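You operate a simulated robot arm through the tools that you are given. There is no shell and no other tool. Be economical: measure what you need, move in short steps, check, and stop when the job is done.

You run a simulated robot arm. Do the job below in one go: nothing can be reset, and whatever is moved stays where it is left.

## Task
Dry the crumbs in the pan with the blue handle at 60 C.
Fine: hood shut before the green button; wait for the green lamp; dial off; hands off the hot plate.

Only the result counts: the job must be done as asked and must still hold three seconds after the hand-in. Knocking over, shifting, dropping, spilling or breaking anything else fails it.

## Robot
A 6-joint arm with a two-finger parallel gripper, fixed in place. Base frame: the origin is at the foot of the arm, x ahead of it, y to its left, z up; the work surface is at about z = 860. Readings come in mm, rad, newtons and seconds.
With the tool pointing down near the work surface it reaches from about 240 to 640 mm from the base axis. Its first joint turns from -1.152 to 1.152 rad. Payload 2.7 kg.
Tool frame: the origin (TCP) lies between the finger pads and is the grasp point; the fingertips stand 23 mm ahead of it; z points along the fingers, y is the line along which they close. The gripper opens to 94 mm. The fingers are 38 mm wide and 10 mm thick; the gripper's body (54 by 96 mm) begins 39 mm behind the TCP.
Orientation is told as [roll, pitch, yaw] about the base's x, y, z axes, in that order, counted from this pose: with the fingers straight down and closing along the base's y, the tool's x points along the base's -x, its y along +y and its z along -z.

## Interface
- The arm moves only by the tool nudge_tool. Its argument "moves" is one flat list of numbers, 7 for each row, row after row: the shift along the tool's x, y, z in mm, then the turn, a rotation vector about the tool's x, y, z in rad, then the opening, from 0 (shut) to 1 (fully open). In form: [tx, ty, tz, rx, ry, rz, fingers, tx, ty, tz, rx, ry, rz, fingers, ...]. A call has 1 to 12 rows; each row is the pose to reach, as a shift and turn from the pose commanded when the call began, along the tool's axes at that moment. Each row takes 0.2 s and may step no farther than 50 mm and 0.15 rad from the row before; otherwise, or with a gripper value out of range, the whole call is refused. A pose out of reach is approached as far as the arm can. The call stops where the force on the tool passes 40 N (or 10 N more than at its start, if that is more) or the arm is blocked; 0.2 s more then pass. Each finger travels about 45 mm/s and halts on what it meets, pressing with about 23 N; the grip force reading is that of the motor and also rises with nothing between the fingers. The clock runs only during rows and for 0.2 s after the last one: add rows that repeat a pose to give the fingers time. It gives the time, the measured TCP pose, the force on the tool (base axes), the opening and the grip force at its end, in the units of the frame above (readings bear some noise).
- Cameras (640 x 400 px; columns grow to the right, rows downward): "scene" is fixed at [70.7, -423.6, 1419.9]; the picture's right is [0.83, -0.56, 0.00], its down [-0.23, -0.34, -0.91] and it looks along [0.51, 0.75, -0.41] (base axes); focal length 322 px, centre (320, 200). "wrist" rides on the gripper at [-39, 0, -44] in the tool frame; the picture's right is [0.00, -1.00, 0.00], its down [0.97, 0.00, -0.24] and it looks along [0.24, 0.00, 0.97] (tool axes); focal length 218 px, centre (320, 200).
- capture(camera): a new picture of that camera. It takes no simulated time.
- measure_at(camera, pixels): for up to 12 pixels [column, row] of the newest picture of that camera ("zoom" is the newest enlarged one), the place [x, y, z] in the base frame of the surface seen there, good to about 2 mm. It takes no simulated time.
- zoom(camera, box): a new picture of the part [left, top, right, bottom] of that camera's present view, enlarged. It takes no simulated time.
- sign_off(): hands the job in; it is judged then, once.

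Work in short steps. Measure before you move; look again where a grasp or a placing could have gone wrong, and mend it. You have 80 turns and 54 pictures in all, those below and enlarged ones among them. Open the gripper and draw the arm clear of the work before you hand the job in, unless the task says otherwise; then end with one line.

The tools are called as name(argument=value, ...) on one line, values as JSON. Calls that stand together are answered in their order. nudge_tool: Moves the arm, as the interface text tells. Its arguments: {"type":"object","properties":{"moves":{"type":"array","items":{"type":"number"}}},"required":["moves"]} The other tools are called the same way: capture (camera) takes a picture; measure_at (camera, pixels) gives the place of the surface under pixels of a picture; zoom (camera, box) takes an enlarged picture of a part of a camera's view; sign_off () hands the job in.

At the start:

```text
t: 0.0
tcp_pos: [354.4, 55.2, 1249.9]
tcp_rot: [0.001, -0.003, -0.001]
wrist_force: [-0.7, -0.1, -1.1]
finger_gap: 93.9
gripper_force: 0.0
```

scene: 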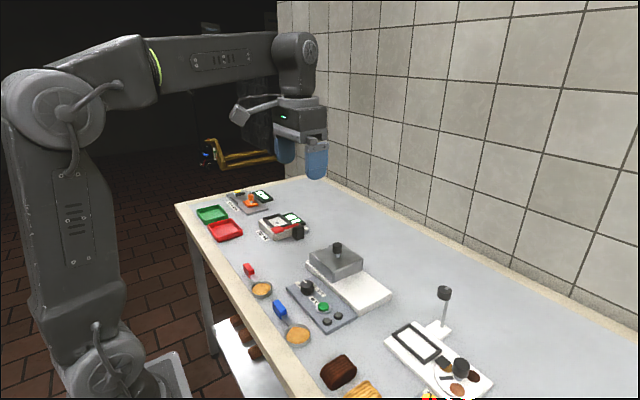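
wrist: 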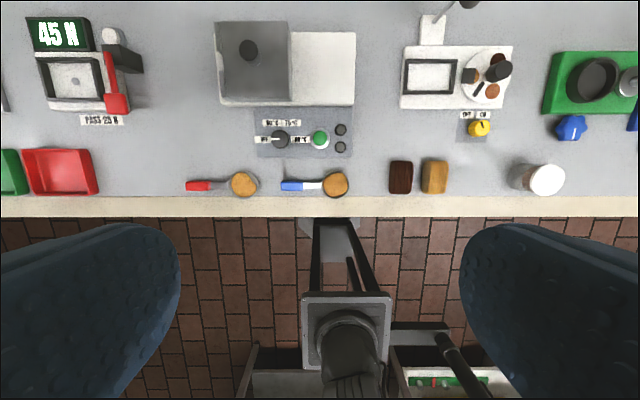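

The wrist picture shows the blue-handled pan at about (315,186), the dial at (281,140), the green button at (320,139) and the hood at (252,62). I'll zoom in on the apparatus from both cameras.

zoom(camera="wrist", box=[180, 10, 380, 210])

zoom(camera="scene", box=[230, 220, 400, 360])

```text
2.00 times, centred on (280, 110) of wrist
```

zoom: 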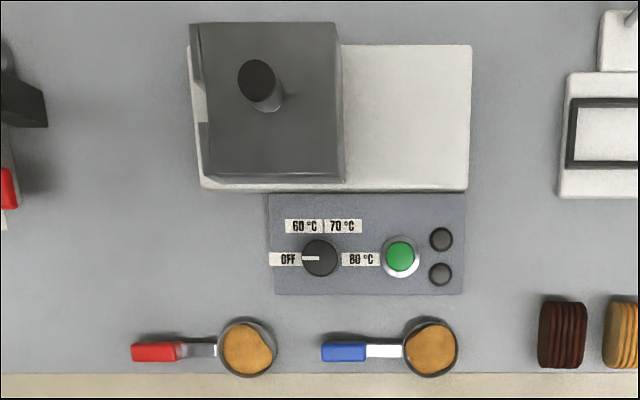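

```text
2.86 times, centred on (315, 290) of scene
```

zoom: 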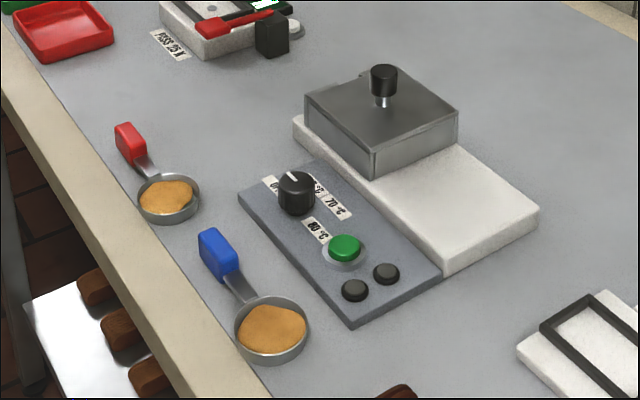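

The hood sits on the +y half of the white base and seems to have a notch on its left side. I'll measure the geometry.

measure_at(camera="zoom", pixels=[[383, 72], [410, 115], [312, 103], [376, 158], [455, 115], [373, 175], [299, 125], [445, 262], [537, 212], [450, 190], [296, 178], [344, 243]])

measure_at(camera="wrist", pixels=[[248, 48], [217, 24], [289, 24], [290, 100], [222, 100], [353, 34], [353, 103], [215, 60], [219, 90], [225, 104], [281, 140], [320, 139]])

measure_at(camera="wrist", pixels=[[283, 186], [301, 186], [292, 182], [292, 190], [310, 186], [318, 186], [324, 186], [335, 184], [347, 184], [335, 197], [335, 172], [300, 150]])

zoom(camera="scene", box=[290, 230, 370, 280])

```text
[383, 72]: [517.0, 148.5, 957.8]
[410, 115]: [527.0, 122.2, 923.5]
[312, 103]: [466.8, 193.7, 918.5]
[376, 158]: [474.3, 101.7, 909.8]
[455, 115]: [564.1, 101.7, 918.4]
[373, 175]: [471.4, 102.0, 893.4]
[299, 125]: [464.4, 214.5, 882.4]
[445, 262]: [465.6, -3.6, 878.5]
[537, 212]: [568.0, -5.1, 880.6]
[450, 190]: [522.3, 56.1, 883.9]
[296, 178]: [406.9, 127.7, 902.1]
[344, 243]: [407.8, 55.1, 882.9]
```

```text
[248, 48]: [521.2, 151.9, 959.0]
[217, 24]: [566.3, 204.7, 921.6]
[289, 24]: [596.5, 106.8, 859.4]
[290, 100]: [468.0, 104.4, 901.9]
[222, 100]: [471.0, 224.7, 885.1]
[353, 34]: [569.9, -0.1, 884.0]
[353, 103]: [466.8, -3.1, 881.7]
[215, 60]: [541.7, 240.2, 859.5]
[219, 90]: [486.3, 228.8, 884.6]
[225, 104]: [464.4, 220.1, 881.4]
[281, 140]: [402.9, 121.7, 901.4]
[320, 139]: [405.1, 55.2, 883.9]
```

```text
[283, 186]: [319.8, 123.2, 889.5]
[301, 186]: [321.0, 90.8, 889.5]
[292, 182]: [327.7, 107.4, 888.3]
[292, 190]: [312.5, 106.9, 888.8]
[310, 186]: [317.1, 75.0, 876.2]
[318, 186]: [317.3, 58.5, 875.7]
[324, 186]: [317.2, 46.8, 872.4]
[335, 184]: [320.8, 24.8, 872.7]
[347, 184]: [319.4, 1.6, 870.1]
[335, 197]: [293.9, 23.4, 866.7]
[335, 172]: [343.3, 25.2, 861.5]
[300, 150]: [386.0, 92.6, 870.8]
```

```text
8.00 times, centred on (330, 255) of scene
```

zoom: 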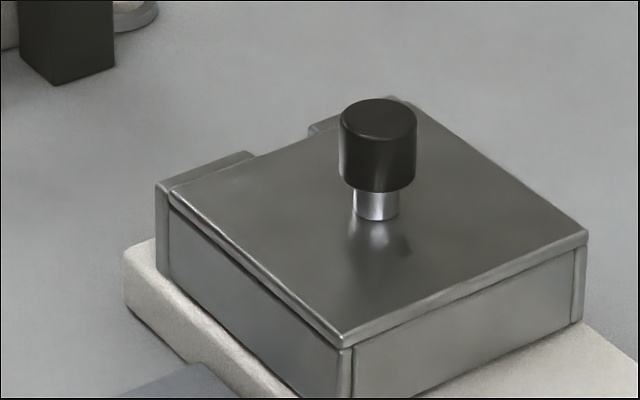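

The left wall with its notch may be fixed or may be part of the hood. I'll move over to the left and tilt to look into the notch.

nudge_tool(moves=[-16, 38, 25, 0.1, 0, 0, 1, -32, 76, 50, 0.2, 0, 0, 1, -48, 114, 75, 0.3, 0, 0, 1, -64, 152, 100, 0.4, 0, 0, 1, -80, 190, 125, 0.5, 0, 0, 1, -96, 230, 150, 0.6, 0, 0, 1, -96, 230, 150, 0.7, 0, 0, 1])

capture(camera="wrist")

```text
t: 1.6
tcp_pos: [452.3, 287.2, 1099.9]
tcp_rot: [-0.702, -0.003, -0.001]
wrist_force: [0.7, -1.4, 0.0]
finger_gap: 94.0
gripper_force: 0.1
```

```text
48 pictures are left
```

wrist: 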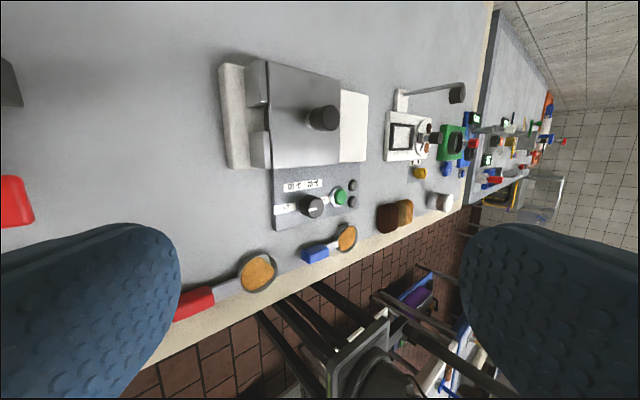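

zoom(camera="wrist", box=[210, 50, 380, 180])

```text
3.08 times, centred on (295, 115) of wrist
```

zoom: 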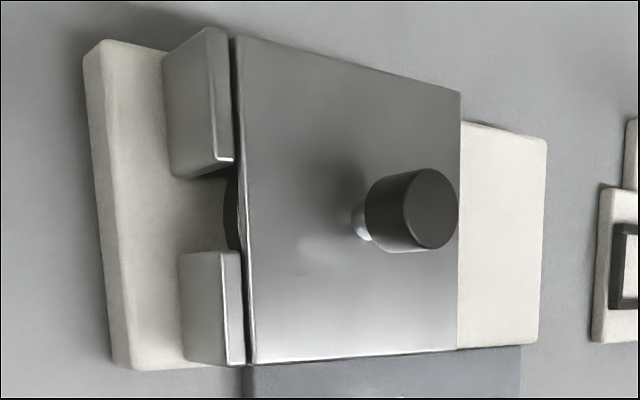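

The notched left wall is two fixed posts, separate from the hood, so the hood should slide towards -y along the base. I'll measure the posts and the notch.

measure_at(camera="zoom", pixels=[[220, 60], [224, 150], [228, 262], [233, 350], [210, 215], [231, 200], [245, 60], [258, 350], [180, 215], [412, 205], [455, 100], [300, 200]])

measure_at(camera="zoom", pixels=[[228, 158], [175, 170], [200, 178], [185, 252], [180, 350], [215, 252], [95, 60], [130, 355], [232, 180], [233, 230], [164, 60], [540, 150]])

```text
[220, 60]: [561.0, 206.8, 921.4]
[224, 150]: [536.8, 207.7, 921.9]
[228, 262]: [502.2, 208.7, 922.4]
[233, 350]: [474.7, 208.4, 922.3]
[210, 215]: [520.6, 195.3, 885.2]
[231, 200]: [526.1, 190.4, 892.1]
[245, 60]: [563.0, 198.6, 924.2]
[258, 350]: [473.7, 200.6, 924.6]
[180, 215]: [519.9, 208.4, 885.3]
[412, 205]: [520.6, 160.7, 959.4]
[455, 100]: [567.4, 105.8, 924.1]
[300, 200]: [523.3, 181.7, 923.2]
```

```text
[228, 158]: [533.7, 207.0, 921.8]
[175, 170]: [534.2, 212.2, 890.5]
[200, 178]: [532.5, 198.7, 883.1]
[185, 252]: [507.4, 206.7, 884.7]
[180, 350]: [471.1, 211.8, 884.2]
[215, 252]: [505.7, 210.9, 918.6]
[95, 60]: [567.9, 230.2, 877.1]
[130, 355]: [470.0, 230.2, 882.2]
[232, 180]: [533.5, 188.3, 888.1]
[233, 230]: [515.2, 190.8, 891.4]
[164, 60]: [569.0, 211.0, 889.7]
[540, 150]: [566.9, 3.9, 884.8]
```

The notch is centred at x≈520, the knob is at about (521,153) with its top at 959, and the plate top is about 892. I'll turn the tool back upright first.

nudge_tool(moves=[0, 0, 0, -0.14, 0, 0, 1, 0, 0, 0, -0.28, 0, 0, 1, 0, 0, 0, -0.42, 0, 0, 1, 0, 0, 0, -0.56, 0, 0, 1, 0, 0, 0, -0.7, 0, 0, 1])

```text
t: 2.8
tcp_pos: [452.5, 284.9, 1099.8]
tcp_rot: [0.002, -0.001, -0.002]
wrist_force: [-0.5, 0.5, -0.8]
finger_gap: 94.0
gripper_force: 0.0
```

The tool is upright at (452,285,1100). Now I move above the knob at (521,152.5,1010).

nudge_tool(moves=[-17, -33, 22, 0, 0, 0, 1, -34, -66, 45, 0, 0, 0, 1, -51, -99, 67, 0, 0, 0, 1, -69, -132, 90, 0, 0, 0, 1, -69, -132, 90, 0, 0, 0, 1])

capture(camera="wrist")

```text
t: 4.0
tcp_pos: [519.2, 151.6, 1009.6]
tcp_rot: [0.0, -0.004, 0.0]
wrist_force: [0.0, 0.5, 0.2]
finger_gap: 93.9
gripper_force: 0.1
```

```text
46 pictures are left
```

wrist: 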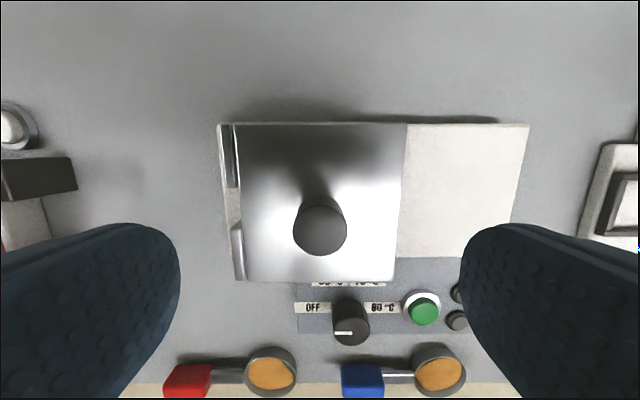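

The knob is centred at (320,230). I'll check its x extent before lowering.

measure_at(camera="wrist", pixels=[[320, 209], [320, 251], [295, 230], [345, 230], [320, 230]])

```text
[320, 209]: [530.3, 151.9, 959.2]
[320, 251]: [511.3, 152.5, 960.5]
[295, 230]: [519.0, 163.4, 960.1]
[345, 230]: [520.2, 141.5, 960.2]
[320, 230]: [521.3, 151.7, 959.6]
```

Knob centre is (520.5,152) and its diameter about 24. I lower to TCP z≈953 and close on it.

nudge_tool(moves=[0, 0, 28, 0, 0, 0, 0.8, 0, 0, 56, 0, 0, 0, 0.6, 0, 0, 56, 0, 0, 0, 0.3, 0, 0, 56, 0, 0, 0, 0.2, 0, 0, 56, 0, 0, 0, 0.15, 0, 0, 56, 0, 0, 0, 0.15, 0, 0, 56, 0, 0, 0, 0.15, 0, 0, 56, 0, 0, 0, 0.15])

```text
t: 5.8
tcp_pos: [520.2, 152.6, 954.1]
tcp_rot: [-0.002, -0.001, -0.001]
wrist_force: [0.5, -11.3, -4.8]
finger_gap: 25.4
gripper_force: 44.8
```

The gripper holds the knob with a 25 mm gap. Now a gentle slide towards -y, 20 mm first.

nudge_tool(moves=[0, -5, 0, 0, 0, 0, 0.15, 0, -10, 0, 0, 0, 0, 0.15, 0, -15, 0, 0, 0, 0, 0.15, 0, -20, 0, 0, 0, 0, 0.15])

capture(camera="scene")

```text
t: 6.8
tcp_pos: [520.0, 132.3, 954.9]
tcp_rot: [0.001, -0.004, 0.001]
wrist_force: [0.1, 0.7, 3.3]
finger_gap: 26.0
gripper_force: 44.8
```

```text
45 pictures are left
```

scene: 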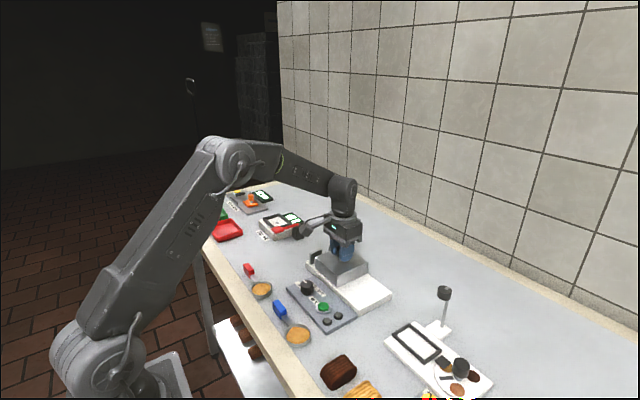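

The hood slides freely, with the posts left behind. I continue towards its end stop, 82 mm more.

nudge_tool(moves=[0, -10, 0, 0, 0, 0, 0.15, 0, -20, 0, 0, 0, 0, 0.15, 0, -30, 0, 0, 0, 0, 0.15, 0, -40, 0, 0, 0, 0, 0.15, 0, -50, 0, 0, 0, 0, 0.15, 0, -60, 0, 0, 0, 0, 0.15, 0, -68, 0, 0, 0, 0, 0.15, 0, -74, 0, 0, 0, 0, 0.15, 0, -79, 0, 0, 0, 0, 0.15, 0, -83, 0, 0, 0, 0, 0.15])

capture(camera="wrist")

```text
t: 9.0
tcp_pos: [520.0, 50.3, 953.8]
tcp_rot: [0.0, -0.001, 0.001]
wrist_force: [-2.1, 10.9, -4.7]
finger_gap: 25.8
gripper_force: 44.6
```

```text
44 pictures are left
```

wrist: 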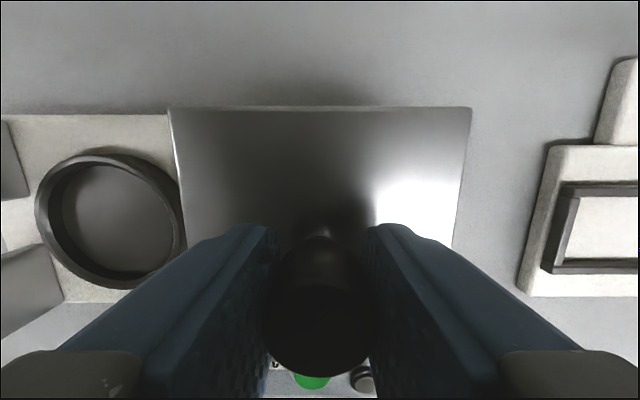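

The hood is at its stop (10.9 N) and shows a plate with a raised ring at (110,220). I release, rise and look at it from above.

nudge_tool(moves=[0, 0, 0, 0, 0, 0, 0.4, 0, 0, 0, 0, 0, 0, 0.6, 0, 0, 0, 0, 0, 0, 0.6, 0, 0, -45, 0, 0, 0, 0.8, 0, 20, -90, 0, 0, 0, 1, 0, 50, -125, 0, 0, 0, 1, 0, 90, -135, 0, 0, 0, 1, 0, 102, -135, 0, 0, 0, 1, 0, 102, -135, 0, 0, 0, 1])

capture(camera="wrist")

```text
t: 11.0
tcp_pos: [520.6, 150.9, 1090.5]
tcp_rot: [-0.001, -0.001, -0.003]
wrist_force: [-0.7, -0.6, 0.6]
finger_gap: 94.5
gripper_force: 0.0
```

```text
43 pictures are left
```

wrist: 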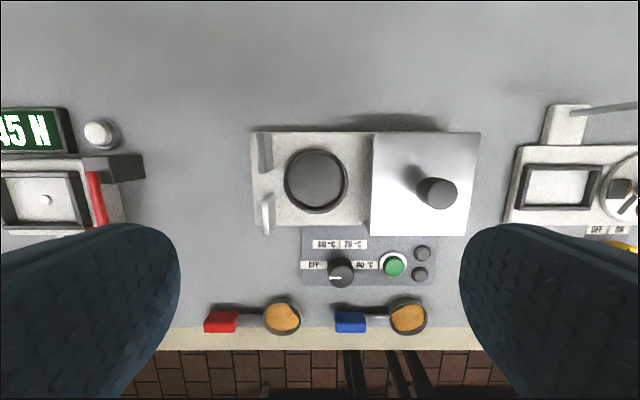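

zoom(camera="wrist", box=[240, 120, 400, 340])

measure_at(camera="wrist", pixels=[[287, 180], [346, 180], [316, 151], [316, 211], [316, 181], [300, 181], [332, 181], [316, 170], [392, 317], [426, 317], [408, 300], [408, 335]])

measure_at(camera="wrist", pixels=[[351, 314], [338, 316], [363, 316], [351, 310], [351, 318], [377, 317], [341, 268], [333, 277], [394, 261], [423, 253], [420, 275], [438, 185]])

```text
1.82 times, centred on (320, 230) of wrist
```

zoom: 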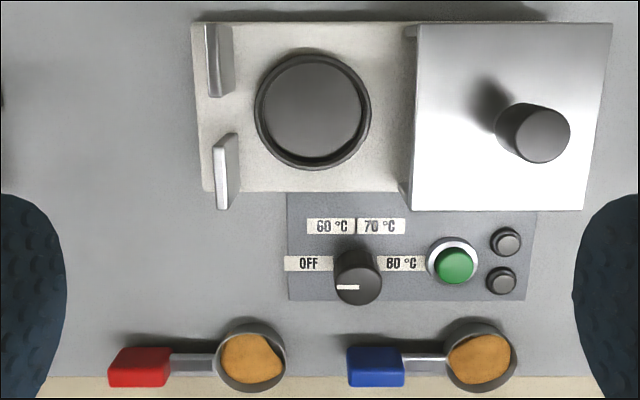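

```text
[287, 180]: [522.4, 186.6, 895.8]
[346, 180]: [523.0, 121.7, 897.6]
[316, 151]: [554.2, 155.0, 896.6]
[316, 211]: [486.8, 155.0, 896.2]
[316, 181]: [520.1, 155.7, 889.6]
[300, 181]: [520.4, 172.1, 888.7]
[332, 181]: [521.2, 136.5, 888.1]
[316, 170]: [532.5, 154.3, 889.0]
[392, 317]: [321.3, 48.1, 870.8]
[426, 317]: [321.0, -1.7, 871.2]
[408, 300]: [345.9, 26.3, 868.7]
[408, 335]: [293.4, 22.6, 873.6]
```

```text
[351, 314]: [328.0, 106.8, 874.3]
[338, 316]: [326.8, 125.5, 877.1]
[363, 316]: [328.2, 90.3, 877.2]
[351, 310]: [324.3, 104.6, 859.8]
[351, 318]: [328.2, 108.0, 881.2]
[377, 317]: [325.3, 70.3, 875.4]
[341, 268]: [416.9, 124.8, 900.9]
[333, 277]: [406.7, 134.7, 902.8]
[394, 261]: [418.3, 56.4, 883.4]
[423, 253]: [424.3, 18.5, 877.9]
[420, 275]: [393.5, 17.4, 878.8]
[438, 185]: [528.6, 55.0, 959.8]
```

The ring centre is about (520.5,154) with the plate at 889; the pan is centred at about (320,23.5) and the blue handle at (320,107). I move above the handle and yaw so that the fingers close along x, with the camera on the pan's side.

nudge_tool(moves=[18, -4, 9, 0, 0, 0.1428, 1, 36, -8, 18, 0, 0, 0.2856, 1, 55, -12, 27, 0, 0, 0.4284, 1, 73, -16, 36, 0, 0, 0.5712, 1, 91, -20, 45, 0, 0, 0.714, 1, 110, -23, 54, 0, 0, 0.8568, 1, 128, -27, 63, 0, 0, 0.9996, 1, 146, -31, 72, 0, 0, 1.1424, 1, 165, -35, 81, 0, 0, 1.2852, 1, 183, -39, 90, 0, 0, 1.428, 1, 201, -42, 100, 0, 0, 1.5708, 1, 201, -42, 100, 0, 0, 1.5708, 1])

capture(camera="wrist")

```text
t: 13.6
tcp_pos: [320.4, 109.0, 989.3]
tcp_rot: [0.002, 0.0, -1.574]
wrist_force: [0.1, 0.7, 0.8]
finger_gap: 94.2
gripper_force: 0.1
```

```text
41 pictures are left
```

wrist: 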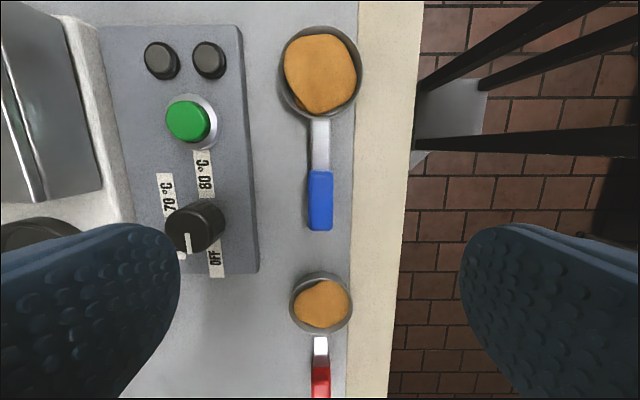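

The handle is at (320,200) and the pan at (320,70). I'll measure precisely from here.

measure_at(camera="wrist", pixels=[[309, 200], [332, 200], [320, 176], [320, 226], [320, 200], [283, 75], [359, 75], [320, 29], [320, 114], [320, 145], [320, 330], [245, 200]])

zoom(camera="wrist", box=[250, 10, 400, 240])

```text
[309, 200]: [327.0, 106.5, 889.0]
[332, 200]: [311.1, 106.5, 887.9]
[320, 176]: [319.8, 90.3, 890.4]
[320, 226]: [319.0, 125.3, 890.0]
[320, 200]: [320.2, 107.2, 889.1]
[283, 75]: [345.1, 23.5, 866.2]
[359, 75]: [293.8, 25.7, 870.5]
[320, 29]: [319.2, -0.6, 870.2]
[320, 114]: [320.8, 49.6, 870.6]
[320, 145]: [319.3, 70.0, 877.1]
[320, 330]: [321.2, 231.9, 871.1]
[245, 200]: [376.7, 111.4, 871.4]
```

```text
1.74 times, centred on (325, 125) of wrist
```

zoom: 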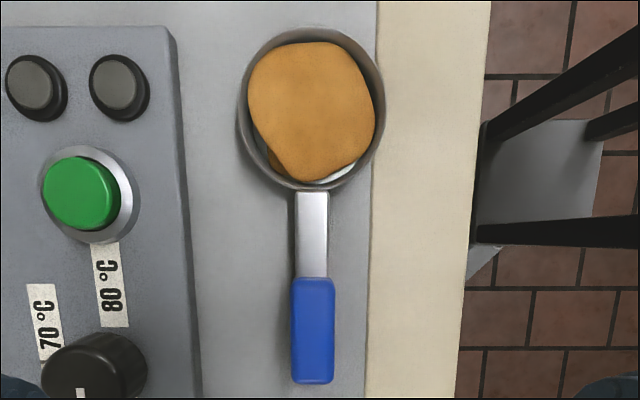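

The pan centre is about (319.7,24.5) and the handle spans x 311–328 with its top at 889. I lower to z≈887 with a half-open gripper, then close.

nudge_tool(moves=[0, 0, 30, 0, 0, 0, 0.6, 0, 0, 60, 0, 0, 0, 0.5, 0, 0, 85, 0, 0, 0, 0.5, 0, 0, 102, 0, 0, 0, 0.5, 0, 0, 102, 0, 0, 0, 0.5, 0, 0, 102, 0, 0, 0, 0.3, 0, 0, 102, 0, 0, 0, 0.15, 0, 0, 102, 0, 0, 0, 0.05, 0, 0, 102, 0, 0, 0, 0.05, 0, 0, 102, 0, 0, 0, 0.05, 0, 0, 102, 0, 0, 0, 0.05])

capture(camera="wrist")

```text
t: 16.0
tcp_pos: [321.0, 111.2, 886.5]
tcp_rot: [0.002, -0.001, -1.572]
wrist_force: [1.2, 0.6, 0.1]
finger_gap: 17.6
gripper_force: 22.8
```

```text
39 pictures are left
```

wrist: 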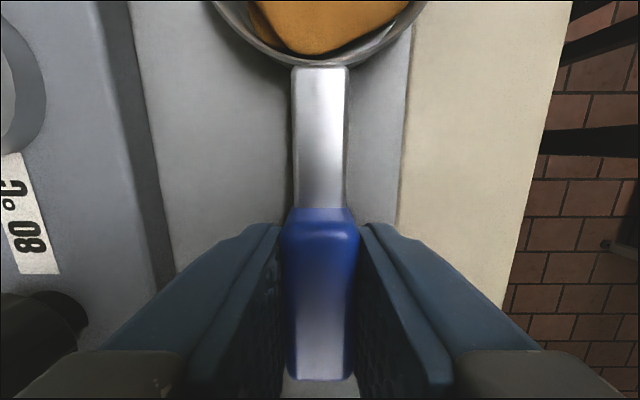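

The handle is gripped (gap 17.6). I lift straight up, slowly.

nudge_tool(moves=[0, 0, -4, 0, 0, 0, 0.05, 0, 0, -12, 0, 0, 0, 0.05, 0, 0, -22, 0, 0, 0, 0.05, 0, 0, -34, 0, 0, 0, 0.05, 0, 0, -46, 0, 0, 0, 0.05, 0, 0, -58, 0, 0, 0, 0.05, 0, 0, -70, 0, 0, 0, 0.05, 0, 0, -80, 0, 0, 0, 0.05, 0, 0, -88, 0, 0, 0, 0.05, 0, 0, -92, 0, 0, 0, 0.05])

capture(camera="wrist")

capture(camera="scene")

```text
t: 18.2
tcp_pos: [321.0, 111.0, 979.6]
tcp_rot: [0.004, 0.001, -1.57]
wrist_force: [0.4, 1.0, 0.5]
finger_gap: 4.9
gripper_force: 0.0
```

```text
38 pictures are left
```

wrist: 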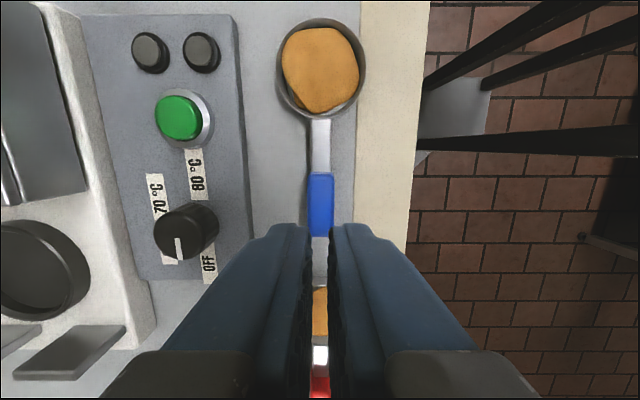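

```text
37 pictures are left
```

scene: 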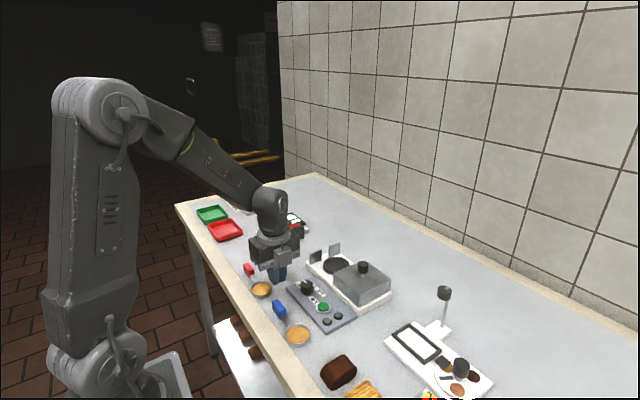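

The grip slipped off; the pan still lies in place with its handle at (320,205). I'll re-measure it before a deeper, longer grip.

measure_at(camera="wrist", pixels=[[310, 200], [332, 200], [320, 178], [320, 215], [320, 22], [320, 112], [280, 68], [362, 68], [320, 140], [311, 230]])

zoom(camera="scene", box=[240, 250, 330, 350])

```text
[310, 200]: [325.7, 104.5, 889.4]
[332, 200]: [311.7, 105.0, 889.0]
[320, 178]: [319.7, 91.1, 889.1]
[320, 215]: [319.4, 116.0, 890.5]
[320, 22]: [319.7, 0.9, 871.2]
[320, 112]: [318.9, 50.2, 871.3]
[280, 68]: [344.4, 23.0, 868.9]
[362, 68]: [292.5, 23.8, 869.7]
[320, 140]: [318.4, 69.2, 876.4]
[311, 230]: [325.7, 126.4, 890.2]
```

```text
4.00 times, centred on (285, 300) of scene
```

zoom: 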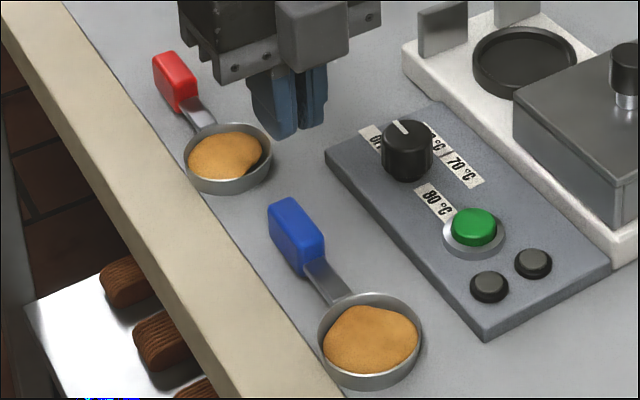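

The pan is unmoved and the red pan too. I retry: centre by -1.5 mm in x, go 2 mm deeper, close fully and wait until the force builds.

nudge_tool(moves=[0, -1, 0, 0, 0, 0, 0.5, 0, -1.5, 0, 0, 0, 0, 0.5, 0, -1.5, 0, 0, 0, 0, 0.5, 0, -1.5, 35, 0, 0, 0, 0.5, 0, -1.5, 65, 0, 0, 0, 0.5, 0, -1.5, 85, 0, 0, 0, 0.5, 0, -1.5, 94, 0, 0, 0, 0.5, 0, -1.5, 94, 0, 0, 0, 0.5])

nudge_tool(moves=[0, 0, 0, 0, 0, 0, 0.2, 0, 0, 0, 0, 0, 0, 0, 0, 0, 0, 0, 0, 0, 0, 0, 0, 0, 0, 0, 0, 0, 0, 0, 0, 0, 0, 0, 0, 0, 0, 0, 0, 0, 0, 0])

capture(camera="wrist")

```text
t: 20.0
tcp_pos: [316.1, 110.6, 885.5]
tcp_rot: [0.005, 0.001, -1.572]
wrist_force: [-0.2, 0.3, 0.7]
finger_gap: 47.1
gripper_force: 0.0
```

```text
t: 21.4
tcp_pos: [317.5, 109.6, 885.1]
tcp_rot: [0.002, 0.002, -1.571]
wrist_force: [0.7, 0.0, -0.1]
finger_gap: 17.6
gripper_force: 23.1
```

```text
35 pictures are left
```

wrist: 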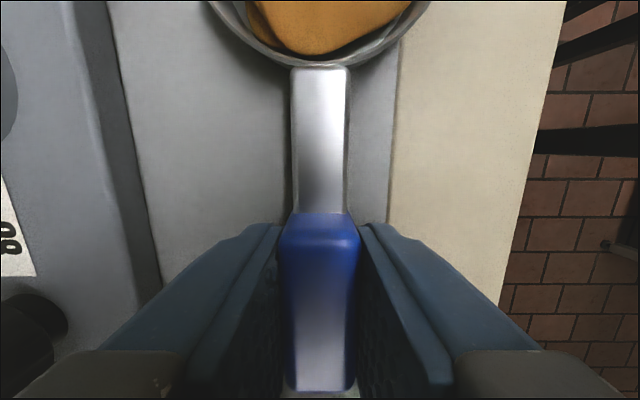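

The grip reads a gap of 17.6 and 23 N. I lift just 6 mm very slowly and check how the pan reacts.

nudge_tool(moves=[0, 0, -1, 0, 0, 0, 0, 0, 0, -2, 0, 0, 0, 0, 0, 0, -3, 0, 0, 0, 0, 0, 0, -4, 0, 0, 0, 0, 0, 0, -5, 0, 0, 0, 0, 0, 0, -6, 0, 0, 0, 0])

zoom(camera="scene", box=[240, 250, 330, 350])

capture(camera="wrist")

```text
t: 22.8
tcp_pos: [317.8, 110.1, 891.8]
tcp_rot: [0.0, -0.001, -1.574]
wrist_force: [0.6, -0.6, -0.9]
finger_gap: 17.7
gripper_force: 22.8
```

```text
4.00 times, centred on (285, 300) of scene
```

zoom: 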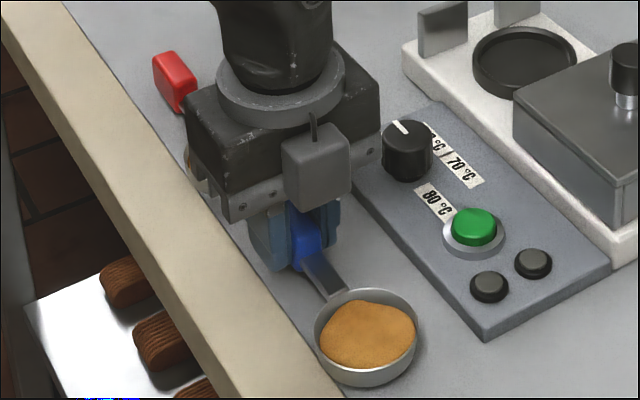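

```text
33 pictures are left
```

wrist: 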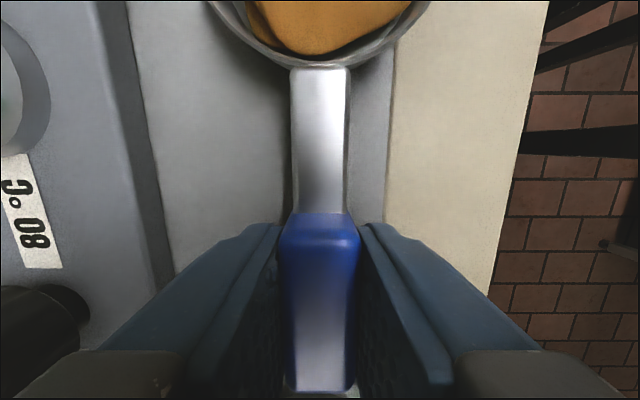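

The pan is lifting level, with the handle unchanged in the fingers. I continue slowly, 30 mm more.

nudge_tool(moves=[0, 0, -2, 0, 0, 0, 0, 0, 0, -4, 0, 0, 0, 0, 0, 0, -6, 0, 0, 0, 0, 0, 0, -9, 0, 0, 0, 0, 0, 0, -12, 0, 0, 0, 0, 0, 0, -15, 0, 0, 0, 0, 0, 0, -18, 0, 0, 0, 0, 0, 0, -21, 0, 0, 0, 0, 0, 0, -24, 0, 0, 0, 0, 0, 0, -27, 0, 0, 0, 0, 0, 0, -29, 0, 0, 0, 0, 0, 0, -30, 0, 0, 0, 0])

zoom(camera="scene", box=[240, 250, 330, 350])

```text
t: 25.4
tcp_pos: [318.3, 110.1, 920.2]
tcp_rot: [0.004, 0.0, -1.57]
wrist_force: [0.0, 0.1, -0.4]
finger_gap: 17.4
gripper_force: 23.7
```

```text
4.00 times, centred on (285, 300) of scene
```

zoom: 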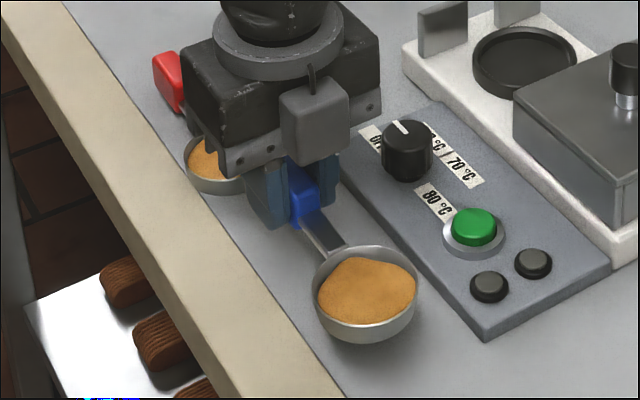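

The pan hangs level and the crumbs are in place. I lift another 55 mm slowly.

nudge_tool(moves=[0, 0, -2, 0, 0, 0, 0, 0, 0, -6, 0, 0, 0, 0, 0, 0, -11, 0, 0, 0, 0, 0, 0, -16, 0, 0, 0, 0, 0, 0, -22, 0, 0, 0, 0, 0, 0, -28, 0, 0, 0, 0, 0, 0, -34, 0, 0, 0, 0, 0, 0, -40, 0, 0, 0, 0, 0, 0, -46, 0, 0, 0, 0, 0, 0, -51, 0, 0, 0, 0, 0, 0, -54, 0, 0, 0, 0, 0, 0, -55, 0, 0, 0, 0])

capture(camera="wrist")

```text
t: 28.0
tcp_pos: [317.2, 110.2, 976.9]
tcp_rot: [0.003, -0.001, -1.573]
wrist_force: [0.7, 0.1, -1.1]
finger_gap: 17.5
gripper_force: 22.7
```

```text
31 pictures are left
```

wrist: 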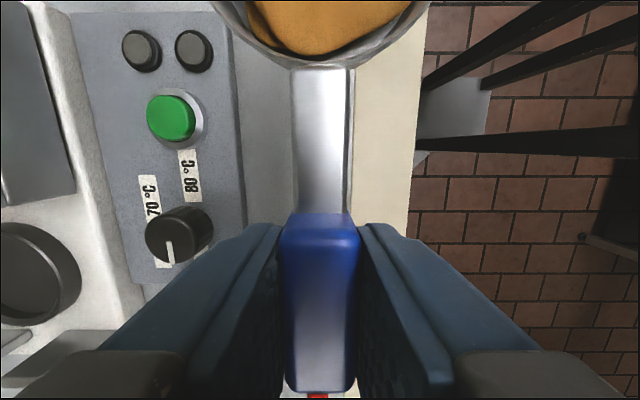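

Held firmly. Now the move +y by 130 mm, slowly ramped.

nudge_tool(moves=[3, 0, 0, 0, 0, 0, 0, 10, 0, 0, 0, 0, 0, 0, 21, 0, 0, 0, 0, 0, 0, 35, 0, 0, 0, 0, 0, 0, 50, 0, 0, 0, 0, 0, 0, 65, 0, 0, 0, 0, 0, 0, 80, 0, 0, 0, 0, 0, 0, 95, 0, 0, 0, 0, 0, 0, 109, 0, 0, 0, 0, 0, 0, 120, 0, 0, 0, 0, 0, 0, 127, 0, 0, 0, 0, 0, 0, 130, 0, 0, 0, 0, 0, 0])

nudge_tool(moves=[0, 4, 0, 0, 0, 0, 0, 0, 12, 0, 0, 0, 0, 0, 0, 26, 0, 0, 0, 0, 0, 0, 45, 0, 0, 0, 0, 0, 0, 68, 0, 0, 0, 0, 0, 0, 92, 0, 0, 0, 0, 0, 0, 116, 0, 0, 0, 0, 0, 0, 140, 0, 0, 0, 0, 0, 0, 163, 0, 0, 0, 0, 0, 0, 182, 0, 0, 0, 0, 0, 0, 195, 0, 0, 0, 0, 0, 0, 201, 0, 0, 0, 0, 0])

capture(camera="wrist")

capture(camera="scene")

```text
t: 30.6
tcp_pos: [318.5, 239.5, 976.4]
tcp_rot: [0.002, 0.0, -1.572]
wrist_force: [0.6, 0.0, -0.9]
finger_gap: 17.5
gripper_force: 23.1
```

```text
t: 33.2
tcp_pos: [520.1, 240.3, 976.9]
tcp_rot: [0.003, 0.0, -1.57]
wrist_force: [0.9, -0.9, -1.3]
finger_gap: 17.6
gripper_force: 22.9
```

```text
30 pictures are left
```

wrist: 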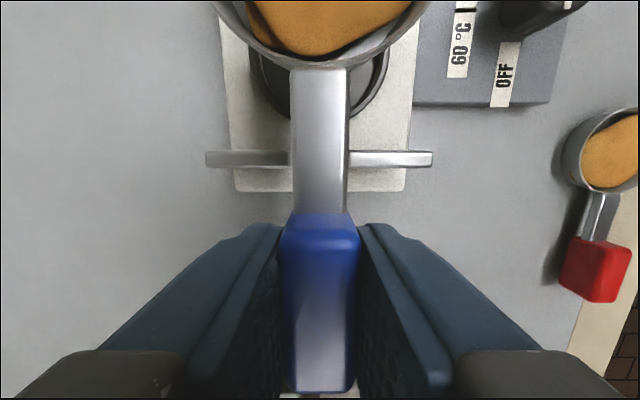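

```text
29 pictures are left
```

scene: 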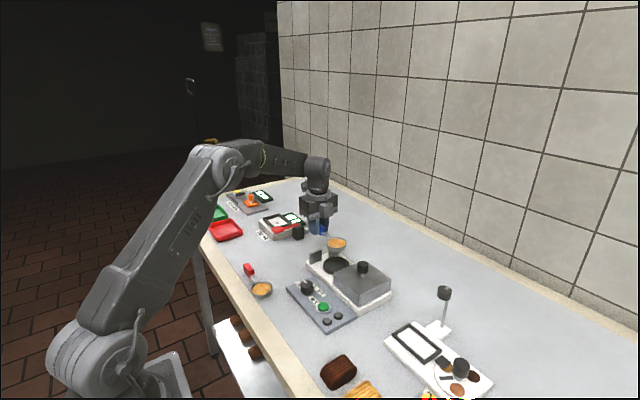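

The pan is above the plate. I'll measure the pan and the ring in an enlarged scene view, and the strip and notch in the wrist view.

measure_at(camera="wrist", pixels=[[320, 67], [292, 120], [346, 120], [320, 208], [284, 158], [354, 158], [210, 158], [428, 158], [320, 100], [320, 50], [285, 300], [355, 300]])

zoom(camera="scene", box=[295, 225, 395, 295])

```text
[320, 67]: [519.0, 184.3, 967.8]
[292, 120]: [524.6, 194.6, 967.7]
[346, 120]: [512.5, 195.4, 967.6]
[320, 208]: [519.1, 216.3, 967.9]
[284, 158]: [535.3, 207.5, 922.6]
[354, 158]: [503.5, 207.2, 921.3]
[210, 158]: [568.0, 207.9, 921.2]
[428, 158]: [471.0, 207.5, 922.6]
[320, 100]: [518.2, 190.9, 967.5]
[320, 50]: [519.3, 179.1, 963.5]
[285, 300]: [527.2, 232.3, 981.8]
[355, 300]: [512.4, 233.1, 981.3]
```

```text
5.71 times, centred on (345, 260) of scene
```

zoom: 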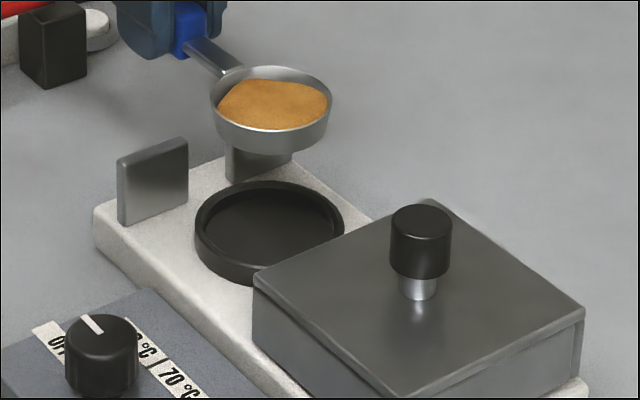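

I'll measure the pan rim and the ring in this enlarged picture.

measure_at(camera="zoom", pixels=[[213, 93], [330, 93], [275, 68], [268, 131], [197, 225], [342, 222], [275, 183], [272, 108], [250, 215], [290, 225], [225, 270], [210, 205]])

```text
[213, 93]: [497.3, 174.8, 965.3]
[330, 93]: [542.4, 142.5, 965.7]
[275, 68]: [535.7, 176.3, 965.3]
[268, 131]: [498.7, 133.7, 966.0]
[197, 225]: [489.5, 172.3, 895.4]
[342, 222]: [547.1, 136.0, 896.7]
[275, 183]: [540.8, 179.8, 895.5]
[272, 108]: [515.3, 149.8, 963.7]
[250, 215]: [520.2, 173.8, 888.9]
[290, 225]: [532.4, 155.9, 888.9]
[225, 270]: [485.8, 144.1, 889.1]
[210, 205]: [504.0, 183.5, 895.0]
```

Pan centre is about (519,155.5) against the ring centre at (519.8,154), so a correction of about +1 in x and -1 in y. I apply that and lower to just above the ring.

nudge_tool(moves=[0, 0, 2, 0, 0, 0, 0, -0.5, 0.3, 6, 0, 0, 0, 0, -1, 0.7, 11, 0, 0, 0, 0, -1, 0.7, 16, 0, 0, 0, 0, -1, 0.7, 22, 0, 0, 0, 0, -1, 0.7, 28, 0, 0, 0, 0, -1, 0.7, 34, 0, 0, 0, 0, -1, 0.7, 40, 0, 0, 0, 0, -1, 0.7, 45, 0, 0, 0, 0, -1, 0.7, 49, 0, 0, 0, 0, -1, 0.7, 51, 0, 0, 0, 0, -1, 0.7, 51, 0, 0, 0, 0])

zoom(camera="scene", box=[300, 235, 370, 285])

capture(camera="wrist")

```text
t: 35.8
tcp_pos: [519.5, 240.3, 924.5]
tcp_rot: [0.002, 0.0, -1.571]
wrist_force: [0.1, 0.6, 0.1]
finger_gap: 17.6
gripper_force: 22.8
```

```text
8.00 times, centred on (335, 260) of scene
```

zoom: 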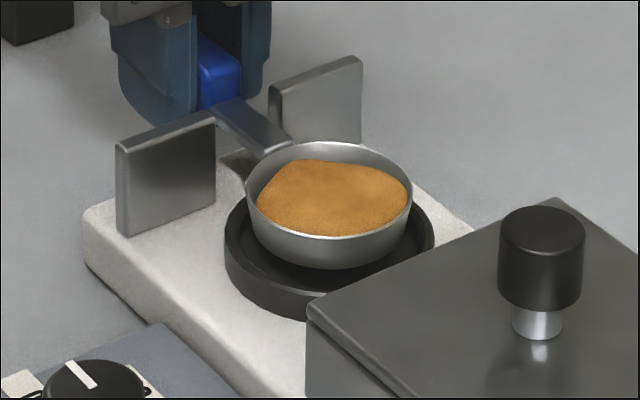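

```text
26 pictures are left
```

wrist: 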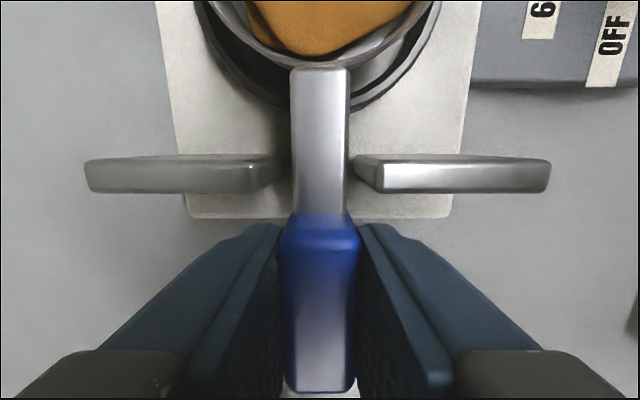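

The pan looks centred over the ring horizontally (columns 246–413 against 224–434). I check front-to-back with a measurement.

measure_at(camera="zoom", pixels=[[248, 190], [411, 190], [340, 144], [325, 235], [228, 237], [431, 232], [245, 262], [420, 258], [243, 205]])

measure_at(camera="wrist", pixels=[[215, 40], [430, 40], [245, 85], [392, 85], [278, 70], [360, 70], [260, 30], [380, 30], [320, 62], [293, 130], [347, 130]])

```text
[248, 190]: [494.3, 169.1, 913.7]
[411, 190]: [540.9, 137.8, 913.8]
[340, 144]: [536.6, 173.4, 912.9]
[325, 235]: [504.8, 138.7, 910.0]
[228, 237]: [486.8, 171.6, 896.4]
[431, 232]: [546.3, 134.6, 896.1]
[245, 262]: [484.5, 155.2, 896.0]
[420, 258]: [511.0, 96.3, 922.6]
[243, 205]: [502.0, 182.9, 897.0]
```

```text
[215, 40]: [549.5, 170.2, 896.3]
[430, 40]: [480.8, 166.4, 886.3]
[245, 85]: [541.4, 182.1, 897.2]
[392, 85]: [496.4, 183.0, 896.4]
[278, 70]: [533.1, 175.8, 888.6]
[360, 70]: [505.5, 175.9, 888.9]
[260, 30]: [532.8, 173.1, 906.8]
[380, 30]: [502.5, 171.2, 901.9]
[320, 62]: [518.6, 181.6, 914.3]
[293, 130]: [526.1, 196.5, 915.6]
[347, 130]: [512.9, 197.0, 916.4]
```

Pan and ring midpoints agree within 1 mm. I lower the last 10 mm slowly.

nudge_tool(moves=[0, 0, 1, 0, 0, 0, 0, 0, 0, 2, 0, 0, 0, 0, 0, 0, 3, 0, 0, 0, 0, 0, 0, 4, 0, 0, 0, 0, 0, 0, 5, 0, 0, 0, 0, 0, 0, 6, 0, 0, 0, 0, 0, 0, 7, 0, 0, 0, 0, 0, 0, 8, 0, 0, 0, 0, 0, 0, 9, 0, 0, 0, 0, 0, 0, 10, 0, 0, 0, 0])

zoom(camera="scene", box=[300, 235, 370, 285])

```text
t: 38.0
tcp_pos: [520.5, 239.2, 916.6]
tcp_rot: [0.003, -0.001, -1.572]
wrist_force: [0.4, 0.2, -0.4]
finger_gap: 17.4
gripper_force: 22.2
```

```text
8.00 times, centred on (335, 260) of scene
```

zoom: 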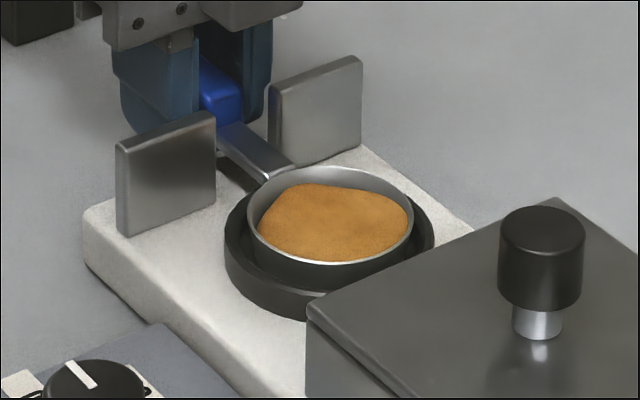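

The pan is inside the ring with no contact force yet. I go 2 mm further in half-mm steps.

nudge_tool(moves=[0, 0, 0.5, 0, 0, 0, 0, 0, 0, 1, 0, 0, 0, 0, 0, 0, 1.5, 0, 0, 0, 0, 0, 0, 2, 0, 0, 0, 0])

measure_at(camera="zoom", pixels=[[250, 215], [411, 215], [345, 169], [320, 262], [255, 155]])

```text
t: 39.0
tcp_pos: [520.4, 238.0, 914.2]
tcp_rot: [0.003, -0.001, -1.571]
wrist_force: [-2.0, 0.4, 5.7]
finger_gap: 17.8
gripper_force: 23.6
```

```text
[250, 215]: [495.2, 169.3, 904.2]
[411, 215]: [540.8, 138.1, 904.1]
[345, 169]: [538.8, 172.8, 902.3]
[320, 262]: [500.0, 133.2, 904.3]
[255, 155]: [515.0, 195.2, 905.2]
```

Contact reads 5.7 N, so the pan is seated. I open the fingers and rise straight up.

nudge_tool(moves=[0, 0, 0, 0, 0, 0, 0.22, 0, 0, 0, 0, 0, 0, 0.3, 0, 0, 0, 0, 0, 0, 0.45, 0, 0, 0, 0, 0, 0, 0.45, 0, 0, -5, 0, 0, 0, 0.45, 0, 0, -20, 0, 0, 0, 0.45, 0, 0, -50, 0, 0, 0, 0.45, 0, 0, -95, 0, 0, 0, 0.45, 0, 0, -140, 0, 0, 0, 0.45])

zoom(camera="scene", box=[300, 235, 370, 285])

capture(camera="wrist")

```text
t: 41.0
tcp_pos: [520.0, 240.6, 1055.1]
tcp_rot: [0.0, 0.002, -1.571]
wrist_force: [0.3, -0.5, 1.0]
finger_gap: 42.5
gripper_force: 0.1
```

```text
8.00 times, centred on (335, 260) of scene
```

zoom: 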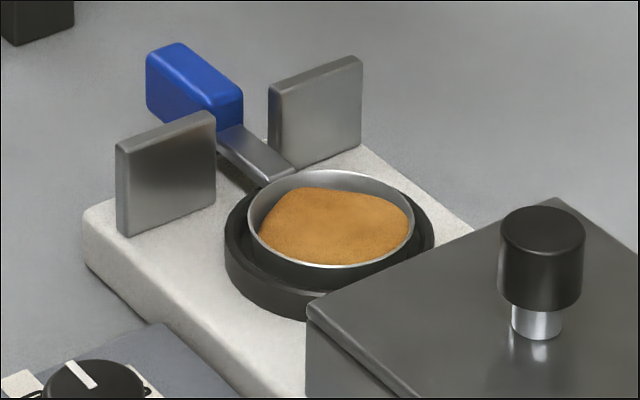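

```text
23 pictures are left
```

wrist: 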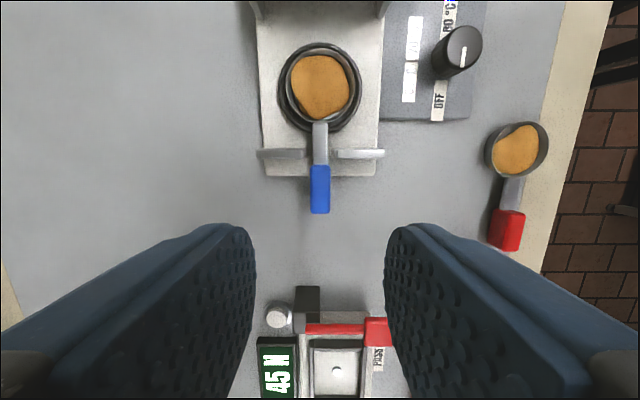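

The pan is seated with its handle through the notch. Now I turn back to yaw 0 and go above the hood knob at (520,50).

nudge_tool(moves=[-17, 0, 4, 0, 0, -0.1428, 0.55, -34, 0, 8, 0, 0, -0.2856, 0.55, -52, 0, 12, 0, 0, -0.4284, 0.55, -69, 0, 16, 0, 0, -0.5712, 0.55, -86, 0, 20, 0, 0, -0.714, 0.55, -104, 0, 24, 0, 0, -0.8568, 0.55, -121, 0, 28, 0, 0, -0.9996, 0.55, -138, 0, 32, 0, 0, -1.1424, 0.55, -156, 0, 36, 0, 0, -1.2852, 0.55, -173, 0, 40, 0, 0, -1.428, 0.55, -189, 0, 45, 0, 0, -1.5708, 0.55, -189, 0, 45, 0, 0, -1.5708, 0.55])

capture(camera="wrist")

```text
t: 43.6
tcp_pos: [519.3, 49.2, 1009.3]
tcp_rot: [-0.001, -0.003, -0.001]
wrist_force: [-0.9, -0.2, -0.8]
finger_gap: 51.4
gripper_force: 0.1
```

```text
22 pictures are left
```

wrist: 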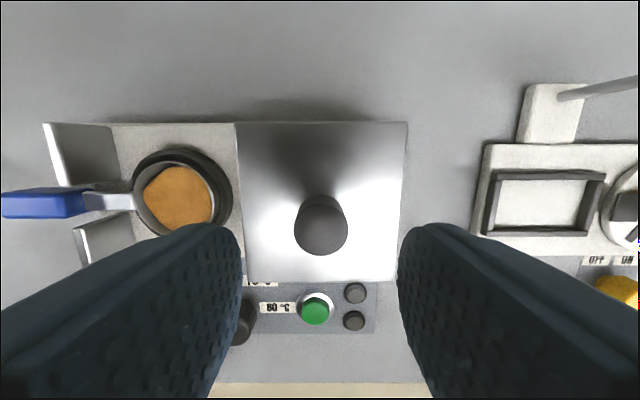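

The knob is centred at (321,230). I lower 56 mm and grip it.

nudge_tool(moves=[0, 0, 28, 0, 0, 0, 0.55, 0, 0, 56, 0, 0, 0, 0.55, 0, 0, 56, 0, 0, 0, 0.3, 0, 0, 56, 0, 0, 0, 0.15, 0, 0, 56, 0, 0, 0, 0.15, 0, 0, 56, 0, 0, 0, 0.15, 0, 0, 56, 0, 0, 0, 0.15])

```text
t: 45.2
tcp_pos: [521.0, 50.6, 953.3]
tcp_rot: [0.002, -0.003, -0.001]
wrist_force: [0.4, 0.0, -5.5]
finger_gap: 25.7
gripper_force: 45.2
```

Gripped. I slide the hood back towards +y: 100 mm at a slow rate.

nudge_tool(moves=[0, 4, 0, 0, 0, 0, 0.15, 0, 12, 0, 0, 0, 0, 0.15, 0, 22, 0, 0, 0, 0, 0.15, 0, 32, 0, 0, 0, 0, 0.15, 0, 42, 0, 0, 0, 0, 0.15, 0, 52, 0, 0, 0, 0, 0.15, 0, 62, 0, 0, 0, 0, 0.15, 0, 72, 0, 0, 0, 0, 0.15, 0, 82, 0, 0, 0, 0, 0.15, 0, 90, 0, 0, 0, 0, 0.15, 0, 96, 0, 0, 0, 0, 0.15, 0, 100, 0, 0, 0, 0, 0.15])

capture(camera="wrist")

```text
t: 47.8
tcp_pos: [520.2, 151.4, 952.1]
tcp_rot: [0.0, -0.005, 0.001]
wrist_force: [13.9, 2.7, -3.8]
finger_gap: 25.9
gripper_force: 44.8
```

```text
21 pictures are left
```

wrist: 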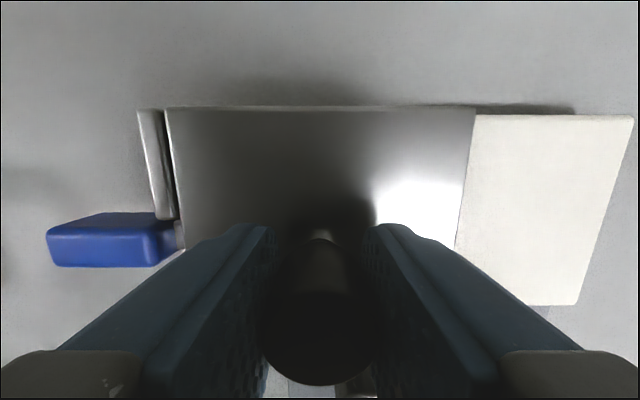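

The hood is nearly at the posts. I push 3 mm more to find the stop.

nudge_tool(moves=[0, 1, 0, 0, 0, 0, 0.15, 0, 2, 0, 0, 0, 0, 0.15, 0, 3, 0, 0, 0, 0, 0.15])

capture(camera="wrist")

```text
t: 48.6
tcp_pos: [520.9, 152.7, 954.0]
tcp_rot: [-0.003, -0.003, -0.002]
wrist_force: [6.0, -9.4, 0.8]
finger_gap: 25.5
gripper_force: 45.0
```

```text
20 pictures are left
```

wrist: 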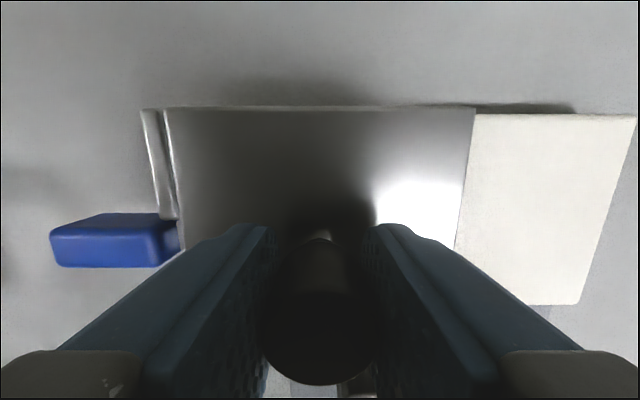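

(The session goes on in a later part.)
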